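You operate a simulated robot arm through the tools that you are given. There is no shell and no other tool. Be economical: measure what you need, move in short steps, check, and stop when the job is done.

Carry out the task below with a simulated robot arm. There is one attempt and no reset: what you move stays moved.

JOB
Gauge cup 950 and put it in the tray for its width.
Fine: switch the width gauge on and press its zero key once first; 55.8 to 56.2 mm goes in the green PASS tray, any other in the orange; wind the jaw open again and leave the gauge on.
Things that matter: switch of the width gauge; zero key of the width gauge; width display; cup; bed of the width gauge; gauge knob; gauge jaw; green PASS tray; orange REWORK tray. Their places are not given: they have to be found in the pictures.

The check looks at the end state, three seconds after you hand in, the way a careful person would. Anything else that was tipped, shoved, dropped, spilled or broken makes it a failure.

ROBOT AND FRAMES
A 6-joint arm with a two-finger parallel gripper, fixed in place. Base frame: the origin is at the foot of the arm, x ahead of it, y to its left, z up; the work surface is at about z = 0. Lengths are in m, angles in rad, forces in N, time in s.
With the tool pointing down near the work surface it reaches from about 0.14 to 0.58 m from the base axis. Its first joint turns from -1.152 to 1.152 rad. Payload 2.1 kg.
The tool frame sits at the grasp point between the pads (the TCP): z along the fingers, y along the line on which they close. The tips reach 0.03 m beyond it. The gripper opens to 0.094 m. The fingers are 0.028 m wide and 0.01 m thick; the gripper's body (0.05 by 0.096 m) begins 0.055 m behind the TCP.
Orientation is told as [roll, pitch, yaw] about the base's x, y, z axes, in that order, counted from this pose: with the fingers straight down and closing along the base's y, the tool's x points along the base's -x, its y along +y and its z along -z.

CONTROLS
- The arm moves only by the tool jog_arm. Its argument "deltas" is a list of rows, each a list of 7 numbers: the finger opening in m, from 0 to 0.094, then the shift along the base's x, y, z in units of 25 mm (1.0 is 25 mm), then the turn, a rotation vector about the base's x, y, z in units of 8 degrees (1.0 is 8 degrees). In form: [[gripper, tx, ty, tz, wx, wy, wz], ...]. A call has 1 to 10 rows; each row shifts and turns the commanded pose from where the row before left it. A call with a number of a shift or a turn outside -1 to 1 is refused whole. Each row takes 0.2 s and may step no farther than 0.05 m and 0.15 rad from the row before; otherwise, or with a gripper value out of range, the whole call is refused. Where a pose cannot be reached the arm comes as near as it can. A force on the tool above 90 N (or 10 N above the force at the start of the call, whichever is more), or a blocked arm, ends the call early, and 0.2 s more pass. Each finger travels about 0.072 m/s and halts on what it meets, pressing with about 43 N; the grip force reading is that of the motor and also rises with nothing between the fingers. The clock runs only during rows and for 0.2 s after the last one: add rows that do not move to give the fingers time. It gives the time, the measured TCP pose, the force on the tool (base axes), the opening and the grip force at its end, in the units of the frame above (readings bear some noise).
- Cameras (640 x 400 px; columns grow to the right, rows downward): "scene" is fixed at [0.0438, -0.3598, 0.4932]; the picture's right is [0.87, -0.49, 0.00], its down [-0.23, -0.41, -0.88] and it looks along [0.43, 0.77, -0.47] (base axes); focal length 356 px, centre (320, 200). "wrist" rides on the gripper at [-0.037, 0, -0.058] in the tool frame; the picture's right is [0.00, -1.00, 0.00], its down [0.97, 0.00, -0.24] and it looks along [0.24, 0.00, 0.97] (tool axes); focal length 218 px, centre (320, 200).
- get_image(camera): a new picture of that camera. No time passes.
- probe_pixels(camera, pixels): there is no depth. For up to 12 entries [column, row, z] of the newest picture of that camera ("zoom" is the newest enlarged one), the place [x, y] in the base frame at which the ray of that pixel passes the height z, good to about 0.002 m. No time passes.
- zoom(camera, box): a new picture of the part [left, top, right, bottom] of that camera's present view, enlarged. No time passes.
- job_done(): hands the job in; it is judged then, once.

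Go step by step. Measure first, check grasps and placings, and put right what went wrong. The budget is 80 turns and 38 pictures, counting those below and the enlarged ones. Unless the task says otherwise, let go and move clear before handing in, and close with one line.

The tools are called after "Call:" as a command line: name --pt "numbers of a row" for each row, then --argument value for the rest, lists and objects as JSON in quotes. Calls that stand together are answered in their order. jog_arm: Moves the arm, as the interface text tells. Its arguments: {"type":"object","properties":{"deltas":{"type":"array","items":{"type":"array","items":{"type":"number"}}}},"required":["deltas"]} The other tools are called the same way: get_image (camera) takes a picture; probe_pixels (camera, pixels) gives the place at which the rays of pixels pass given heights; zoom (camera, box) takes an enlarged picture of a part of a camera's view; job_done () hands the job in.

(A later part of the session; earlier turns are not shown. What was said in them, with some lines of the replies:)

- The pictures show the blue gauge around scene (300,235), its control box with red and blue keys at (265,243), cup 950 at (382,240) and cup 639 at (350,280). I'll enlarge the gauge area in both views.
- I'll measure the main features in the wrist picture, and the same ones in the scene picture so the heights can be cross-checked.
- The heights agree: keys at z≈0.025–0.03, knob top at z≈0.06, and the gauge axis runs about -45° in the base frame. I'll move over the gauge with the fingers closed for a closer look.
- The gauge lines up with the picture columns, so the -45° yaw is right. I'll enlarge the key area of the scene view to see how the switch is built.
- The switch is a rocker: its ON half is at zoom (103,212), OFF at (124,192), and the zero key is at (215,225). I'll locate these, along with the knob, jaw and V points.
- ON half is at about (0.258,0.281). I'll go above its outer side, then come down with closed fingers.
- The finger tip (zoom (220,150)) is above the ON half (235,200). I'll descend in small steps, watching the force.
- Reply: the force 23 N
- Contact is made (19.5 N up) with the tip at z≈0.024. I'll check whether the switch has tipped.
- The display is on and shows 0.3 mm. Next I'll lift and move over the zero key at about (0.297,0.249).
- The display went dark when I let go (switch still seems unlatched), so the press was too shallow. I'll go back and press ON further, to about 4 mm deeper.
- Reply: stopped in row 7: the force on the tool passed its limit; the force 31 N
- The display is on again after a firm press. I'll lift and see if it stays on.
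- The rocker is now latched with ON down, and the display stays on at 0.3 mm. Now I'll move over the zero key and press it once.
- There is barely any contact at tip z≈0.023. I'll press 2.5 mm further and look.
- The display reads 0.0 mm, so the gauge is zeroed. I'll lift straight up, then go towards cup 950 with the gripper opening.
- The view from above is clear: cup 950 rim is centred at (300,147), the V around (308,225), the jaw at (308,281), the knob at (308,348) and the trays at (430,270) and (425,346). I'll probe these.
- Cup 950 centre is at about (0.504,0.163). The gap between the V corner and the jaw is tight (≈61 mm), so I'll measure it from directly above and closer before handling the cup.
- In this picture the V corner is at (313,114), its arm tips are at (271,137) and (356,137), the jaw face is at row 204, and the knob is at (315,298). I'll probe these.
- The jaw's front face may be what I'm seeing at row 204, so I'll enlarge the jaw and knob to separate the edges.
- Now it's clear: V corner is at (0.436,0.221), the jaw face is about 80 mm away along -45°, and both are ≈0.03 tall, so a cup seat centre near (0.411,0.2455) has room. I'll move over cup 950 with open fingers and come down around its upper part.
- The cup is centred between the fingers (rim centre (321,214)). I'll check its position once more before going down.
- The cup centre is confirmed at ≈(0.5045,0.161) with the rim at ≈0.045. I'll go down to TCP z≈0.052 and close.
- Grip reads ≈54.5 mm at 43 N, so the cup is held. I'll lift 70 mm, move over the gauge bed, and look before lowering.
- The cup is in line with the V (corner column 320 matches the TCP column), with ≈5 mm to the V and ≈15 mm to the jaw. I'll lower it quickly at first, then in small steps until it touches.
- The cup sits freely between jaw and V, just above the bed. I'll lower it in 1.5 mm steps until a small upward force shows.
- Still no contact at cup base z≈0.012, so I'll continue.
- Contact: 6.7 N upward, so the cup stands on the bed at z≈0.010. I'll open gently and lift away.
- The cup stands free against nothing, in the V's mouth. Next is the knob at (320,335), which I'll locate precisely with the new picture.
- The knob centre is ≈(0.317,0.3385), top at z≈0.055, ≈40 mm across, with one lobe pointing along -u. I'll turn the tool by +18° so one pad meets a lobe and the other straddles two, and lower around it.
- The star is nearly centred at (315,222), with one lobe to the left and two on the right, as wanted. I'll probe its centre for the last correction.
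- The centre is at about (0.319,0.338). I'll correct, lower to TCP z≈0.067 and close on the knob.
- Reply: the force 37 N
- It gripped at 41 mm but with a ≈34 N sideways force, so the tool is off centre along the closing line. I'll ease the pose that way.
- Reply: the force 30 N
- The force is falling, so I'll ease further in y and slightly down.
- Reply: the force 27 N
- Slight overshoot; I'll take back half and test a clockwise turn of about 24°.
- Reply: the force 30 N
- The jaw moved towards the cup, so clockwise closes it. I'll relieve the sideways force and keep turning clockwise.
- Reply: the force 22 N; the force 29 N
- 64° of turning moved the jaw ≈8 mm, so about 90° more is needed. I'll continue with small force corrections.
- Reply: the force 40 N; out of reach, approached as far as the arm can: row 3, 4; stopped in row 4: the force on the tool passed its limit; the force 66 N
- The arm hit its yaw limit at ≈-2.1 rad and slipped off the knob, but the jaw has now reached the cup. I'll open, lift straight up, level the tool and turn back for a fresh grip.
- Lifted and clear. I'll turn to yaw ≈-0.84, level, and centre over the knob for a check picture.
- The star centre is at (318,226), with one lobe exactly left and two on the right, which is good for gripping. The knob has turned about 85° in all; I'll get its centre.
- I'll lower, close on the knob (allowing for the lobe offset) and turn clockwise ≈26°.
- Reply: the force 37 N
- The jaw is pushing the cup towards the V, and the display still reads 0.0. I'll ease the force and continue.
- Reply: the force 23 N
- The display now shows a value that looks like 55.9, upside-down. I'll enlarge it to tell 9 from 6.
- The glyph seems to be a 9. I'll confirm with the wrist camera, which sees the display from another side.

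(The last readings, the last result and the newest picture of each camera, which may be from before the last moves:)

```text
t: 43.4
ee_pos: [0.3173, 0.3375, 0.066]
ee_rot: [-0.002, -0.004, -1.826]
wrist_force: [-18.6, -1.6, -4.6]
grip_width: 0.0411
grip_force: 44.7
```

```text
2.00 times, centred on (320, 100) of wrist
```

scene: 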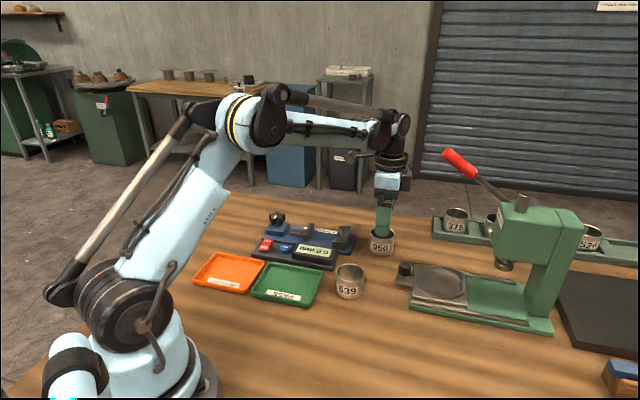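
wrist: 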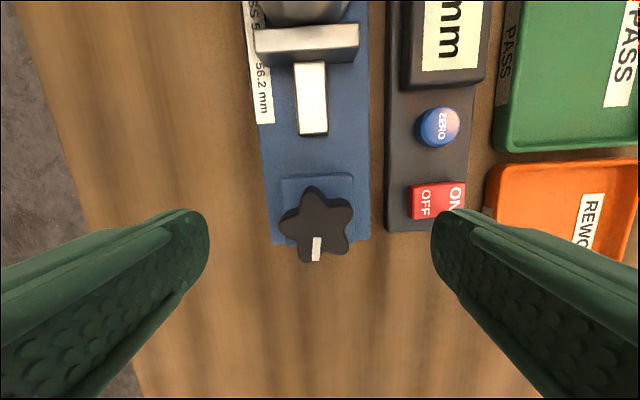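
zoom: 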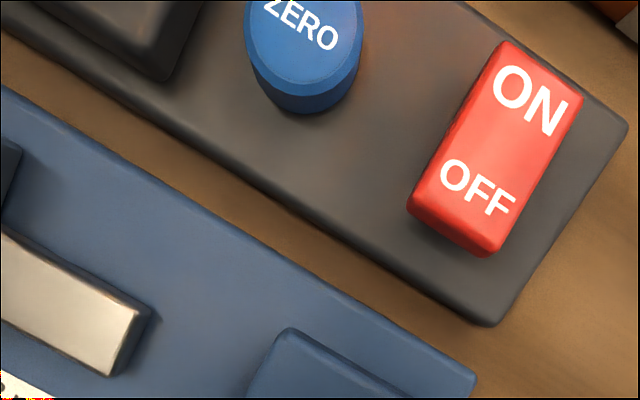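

The display is out of that view. Since the screw should hold the clamp, I'll let go of the knob, rise and look at the display from above.

Call:
jog_arm --pt "0.06 0 0 0 0 0 0" --pt "0.08 0 0 0 0 0 0" --pt "0.08 0 0 0 0 0 0" --pt "0.08 0 0 1 0 0 0" --pt "0.08 0 0 1 0 0 0" --pt "0.08 0.2 -0.5 0.8 0 0 0.9" --pt "0.08 0.2 -0.5 0.8 0 0 0.9" --pt "0.08 0.2 -0.5 0 0 0 0.9" --pt "0.08 0.2 -0.5 0 0 0 0.9"

Call:
jog_arm --pt "0.08 0 -0.2 0 0 0 0.9" --pt "0.08 0 -0.2 0 0 0 0.9" --pt "0.08 0 0 0 0 0 0.9" --pt "0.08 0 0 0 0 0 0.9" --pt "0.08 0 0 0 0 0 0"

Call:
get_image --camera "wrist"

```text
t: 45.4
ee_pos: [0.3382, 0.2876, 0.1588]
ee_rot: [0.0, -0.004, -1.321]
wrist_force: [0.0, 0.4, -0.3]
grip_width: 0.0799
grip_force: 0.1
```

```text
t: 46.6
ee_pos: [0.3382, 0.2762, 0.1571]
ee_rot: [-0.001, -0.006, -0.817]
wrist_force: [0.8, -0.3, -0.2]
grip_width: 0.0798
grip_force: 0.1
```

```text
3 pictures are left
```

wrist: 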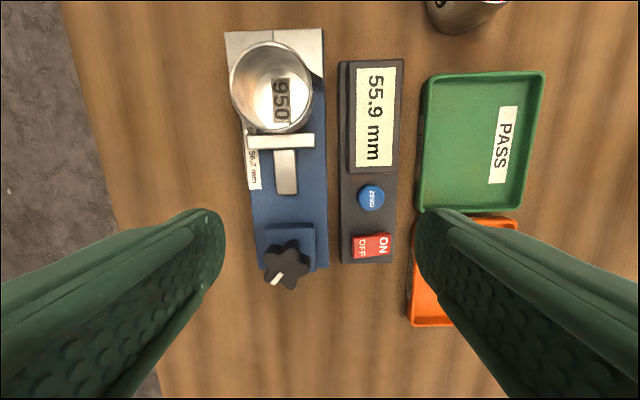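

Here the display clearly reads 55.9 mm, which is within 55.8–56.2, so PASS. Now I'll re-grip the knob (lobe direction ≈ yaw -1.15) to wind the jaw open.

Call:
jog_arm --pt "0.08 -0.28 0.81 0 0 0 -0.8" --pt "0.08 -0.28 0.81 0 0 0 -0.8" --pt "0.08 -0.27 0.81 0 0 0 -0.79" --pt "0.08 0 0 -0.9 0 0 0" --pt "0.08 0 0 -0.9 0 0 0" --pt "0.08 0 0 -0.9 0 0 0" --pt "0.08 0 0 -0.9 0 0 0" --pt "0.05 0 0 0 0 0 0" --pt "0.03 0 0 0 0 0 0" --pt "0.03 0 0 0 0 0 0"

```text
t: 48.8
ee_pos: [0.3172, 0.3378, 0.0668]
ee_rot: [0.004, -0.003, -1.153]
wrist_force: [11.3, 10.5, -10.3]
grip_width: 0.04
grip_force: 44.8
```

Gripped at 40 mm with small forces. I'll turn counter-clockwise.

Call:
jog_arm --pt "0.03 0.04 0.02 0 0 0 0" --pt "0.03 0 0 0 0 0 0.8" --pt "0.03 0 0 0 0 0 0.8" --pt "0.03 0 0 0 0 0 0.8" --pt "0.03 0 0 0 0 0 0.8" --pt "0.03 0 0 0 0 0 0"

```text
t: 50.2
ee_pos: [0.3203, 0.3385, 0.0676]
ee_rot: [0.006, -0.004, -0.705]
wrist_force: [19.8, 11.2, -15.5]
grip_width: 0.0397
grip_force: 44.9
```

Call:
jog_arm --pt "0.03 0.04 0.03 -0.03 0 0 0" --pt "0.03 0 0 0 0 0 0.8" --pt "0.03 0 0 0 0 0 0.8" --pt "0.03 0 0 0 0 0 0.8" --pt "0.03 0 0 0 0 0 0.8" --pt "0.03 0 0 0 0 0 0"

```text
t: 51.6
ee_pos: [0.3194, 0.3394, 0.0654]
ee_rot: [0.003, -0.005, -0.259]
wrist_force: [11.5, 8.9, 33.7]
grip_width: 0.04
grip_force: 45.0
```

Call:
jog_arm --pt "0.03 0.01 0.03 0.05 0 0 0" --pt "0.03 0 0 0 0 0 0.8" --pt "0.03 0 0 0 0 0 0.8" --pt "0.03 0 0 0 0 0 0.8" --pt "0.03 0 0 0 0 0 0.8" --pt "0.03 0 0 0 0 0 0"

```text
t: 53.0
ee_pos: [0.319, 0.3407, 0.0674]
ee_rot: [0.003, -0.005, 0.19]
wrist_force: [4.1, 18.8, -33.9]
grip_width: 0.04
grip_force: 45.3
```

Call:
jog_arm --pt "0.03 0 0.05 -0.04 0 0 0" --pt "0.03 0 0 0 0 0 0.8" --pt "0.03 0 0 0 0 0 0.8" --pt "0.03 0 0 0 0 0 0.8" --pt "0.03 0 0 0 0 0 0.8" --pt "0.03 0 0 0 0 0 0"

Call:
zoom --camera "scene" --box '[225, 180, 385, 280]'

```text
t: 54.4
ee_pos: [0.3189, 0.3412, 0.0675]
ee_rot: [0.001, -0.006, 0.637]
wrist_force: [-8.3, 19.4, 16.4]
grip_width: 0.0396
grip_force: 45.4
```

```text
4.00 times, centred on (305, 230) of scene
```

zoom: 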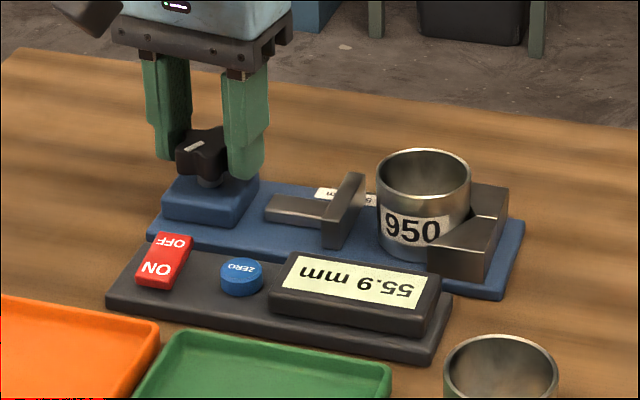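

The jaw is clear of the cup and nearly back to where it began (left edge 322, was 316). I'll turn another ≈28°.

Call:
jog_arm --pt "0.03 -0.02 0.05 0 0 0 0" --pt "0.03 0 0 0 0 0 0.7" --pt "0.03 0 0 0 0 0 0.7" --pt "0.03 0 0 0 0 0 0.7" --pt "0.03 0 0 0 0 0 0.7" --pt "0.03 0 0 0 0 0 0.6" --pt "0.03 0 0 0 0 0 0"

```text
t: 56.0
ee_pos: [0.318, 0.3416, 0.0665]
ee_rot: [0.001, -0.005, 1.109]
wrist_force: [-15.7, -2.8, 33.2]
grip_width: 0.0397
grip_force: 45.3
```

I'll release the knob, rise, and turn back to yaw -45° while moving over the cup.

Call:
jog_arm --pt "0.06 0 0 0 0 0 0" --pt "0.085 0 0 0 0 0 0" --pt "0.085 0 0 0 0 0 0" --pt "0.085 0 0 1 0 0 0" --pt "0.085 0 0 1 0 0 0" --pt "0.085 0 0 1 0 0 -0.9" --pt "0.085 0 0 0.4 0 0 -0.95" --pt "0.085 0.5 -0.5 0 0 0 -0.98" --pt "0.085 0.5 -0.5 0 0 0 -0.98" --pt "0.085 0.5 -0.5 0 0 0 -0.98"

Call:
jog_arm --pt "0.085 0.4 -0.4 0 0 0 -0.98" --pt "0.085 0.4 -0.4 0 0 0 -0.98" --pt "0.085 0.4 -0.4 0 0 0 -0.98" --pt "0.085 0.4 -0.4 0 0 0 -0.98" --pt "0.085 0.3 -0.3 0 0 0 -0.98" --pt "0.085 0.3 -0.3 0 0 0 -0.98" --pt "0.085 0 0 0 0 0 -0.98" --pt "0.085 0 0 0 0 0 -0.98" --pt "0.085 0 0 0 0 0 -0.94" --pt "0.085 0 0 0 0 0 0"

```text
t: 58.2
ee_pos: [0.3564, 0.3055, 0.1519]
ee_rot: [-0.001, -0.005, 0.437]
wrist_force: [0.0, 0.1, 0.2]
grip_width: 0.0849
grip_force: 0.0
```

```text
t: 60.4
ee_pos: [0.4113, 0.2498, 0.1519]
ee_rot: [-0.001, -0.006, -0.785]
wrist_force: [-0.9, 0.2, -0.2]
grip_width: 0.085
grip_force: 0.0
```

At (0.411,0.250), z 0.152, level and at -45°. One picture to confirm the cup position and jaw opening.

Call:
get_image --camera "wrist"

Call:
probe_pixels --camera "wrist" --pixels '[[320, 200, 0.055]]'

```text
1 pictures are left
```

wrist: 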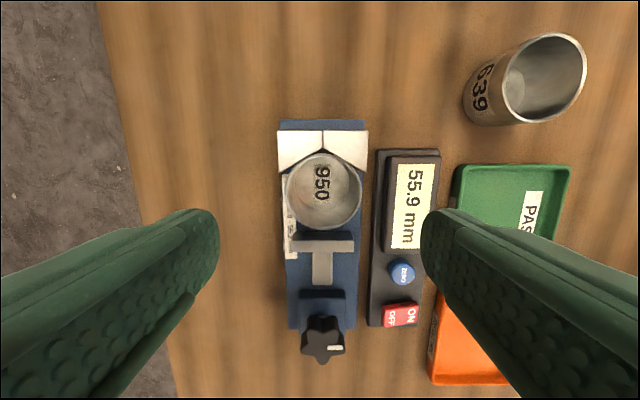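

```text
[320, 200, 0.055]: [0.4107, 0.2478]
```

The jaw is back at its starting opening, the knob pointer is back to its first direction, and the reading holds at 55.9 mm. The cup rim is centred at (325,190).

Call:
probe_pixels --camera "wrist" --pixels '[[325, 190, 0.055], [287, 190, 0.055], [362, 190, 0.055], [324, 234, 0.03], [324, 152, 0.03]]'

```text
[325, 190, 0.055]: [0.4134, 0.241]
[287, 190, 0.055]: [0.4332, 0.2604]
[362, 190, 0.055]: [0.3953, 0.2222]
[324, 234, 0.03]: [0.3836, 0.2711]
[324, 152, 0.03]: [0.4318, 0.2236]
```

Cup centre is ≈(0.4135,0.242). I'll come down with the pads slightly to the jaw side, tips above the V, then grip and lift.

Call:
jog_arm --pt "0.085 -0.02 -0.2 -0.8 0 0 0" --pt "0.085 0 0 -0.9 0 0 0" --pt "0.085 0 0 -0.9 0 0 0" --pt "0.085 0 0 -0.84 0 0 0" --pt "0.06 0 0 0 0 0 0" --pt "0.045 0 0 0 0 0 0" --pt "0.045 0 0 0 0 0 0" --pt "0.045 0 0 0 0 0 0"

```text
t: 62.2
ee_pos: [0.4109, 0.2464, 0.0656]
ee_rot: [0.001, -0.003, -0.785]
wrist_force: [-0.1, 1.8, -1.0]
grip_width: 0.0546
grip_force: 43.0
```

Cup gripped (54.6 mm, 43 N). I'll lift straight up, then carry it over the green PASS tray.

Call:
jog_arm --pt "0.045 0 0 0.7 0 0 0" --pt "0.045 0 0 1 0 0 0" --pt "0.045 0 0 1 0 0 0" --pt "0.045 -0.89 -0.505 0 0 0 0" --pt "0.045 -0.89 -0.505 0 0 0 0" --pt "0.045 -0.89 -0.505 0 0 0 0" --pt "0.045 -0.89 -0.505 0 0 0 0" --pt "0.045 -0.88 -0.505 0 0 0 0" --pt "0.045 -0.88 -0.505 0 0 0 0" --pt "0.045 -0.88 -0.505 0 0 0 0"

```text
t: 64.4
ee_pos: [0.2566, 0.1563, 0.1341]
ee_rot: [0.003, -0.005, -0.787]
wrist_force: [-0.6, -0.3, -0.5]
grip_width: 0.0545
grip_force: 43.2
```

Above the PASS tray with the cup base at ≈0.078. I'll lower to about 10 mm above the table, then step down.

Call:
jog_arm --pt "0.045 0 0 -0.9 0 0 0" --pt "0.045 0 0 -0.9 0 0 0" --pt "0.045 0 0 -0.7 0 0 0" --pt "0.045 0 0 -0.12 0 0 0" --pt "0.045 0 0 -0.06 0 0 0" --pt "0.045 0 0 0 0 0 0"

```text
t: 65.8
ee_pos: [0.2556, 0.1549, 0.0661]
ee_rot: [-0.001, -0.005, -0.784]
wrist_force: [0.4, -1.0, -1.0]
grip_width: 0.0546
grip_force: 43.3
```

Call:
jog_arm --pt "0.045 0 0 -0.07 0 0 0" --pt "0.045 0 0 -0.07 0 0 0" --pt "0.045 0 0 0 0 0 0"

```text
t: 66.6
ee_pos: [0.2567, 0.1563, 0.0621]
ee_rot: [0.002, -0.004, -0.785]
wrist_force: [-0.6, -0.6, 0.2]
grip_width: 0.0546
grip_force: 43.8
```

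Call:
jog_arm --pt "0.045 0 0 -0.05 0 0 0" --pt "0.045 0 0 -0.04 0 0 0" --pt "0.045 0 0 0 0 0 0"

```text
t: 67.4
ee_pos: [0.2579, 0.1568, 0.0597]
ee_rot: [0.001, -0.004, -0.785]
wrist_force: [0.2, -0.1, 0.3]
grip_width: 0.0544
grip_force: 42.9
```

Call:
jog_arm --pt "0.045 0 0 -0.04 0 0 0" --pt "0.045 0 0 -0.03 0 0 0" --pt "0.045 0 0 0 0 0 0"

```text
t: 68.2
ee_pos: [0.2566, 0.1564, 0.0587]
ee_rot: [-0.001, -0.006, -0.785]
wrist_force: [1.5, -1.6, 34.8]
grip_width: 0.0545
grip_force: 42.9
```

Contact with the tray floor (34.8 N). I'll ease up slightly, open and rise clear.

Call:
jog_arm --pt "0.045 0 0 0.04 0 0 0" --pt "0.057 0 0 0 0 0 0" --pt "0.066 0 0 0 0 0 0" --pt "0.068 0 0 0 0 0 0" --pt "0.068 0 0 0.5 0 0 0" --pt "0.068 0 0 1 0 0 0" --pt "0.068 0 0 1 0 0 0" --pt "0.068 0 0 1 0 0 0" --pt "0.068 0 0 1 0 0 0" --pt "0.068 0 0 1 0 0 0"

Call:
get_image --camera "scene"

```text
t: 70.4
ee_pos: [0.2566, 0.1556, 0.1963]
ee_rot: [0.0, -0.005, -0.784]
wrist_force: [-0.6, -0.3, -0.6]
grip_width: 0.0678
grip_force: 0.0
```

```text
0 pictures are left
```

scene: 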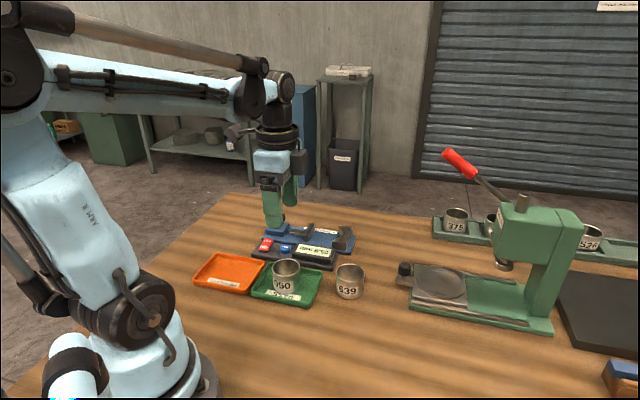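

Cup 950 stands upright in the green PASS tray at (286,275). The gauge display is still lit, the jaw is open, cup 639 is untouched and the gripper is clear, so I'm handing in.

Call:
job_done

```text
The job is handed in.
```

Cup 950 measured 55.9 mm, so it is standing in the green PASS tray; the gauge was zeroed once beforehand, its jaw is wound open again, and it is still on.
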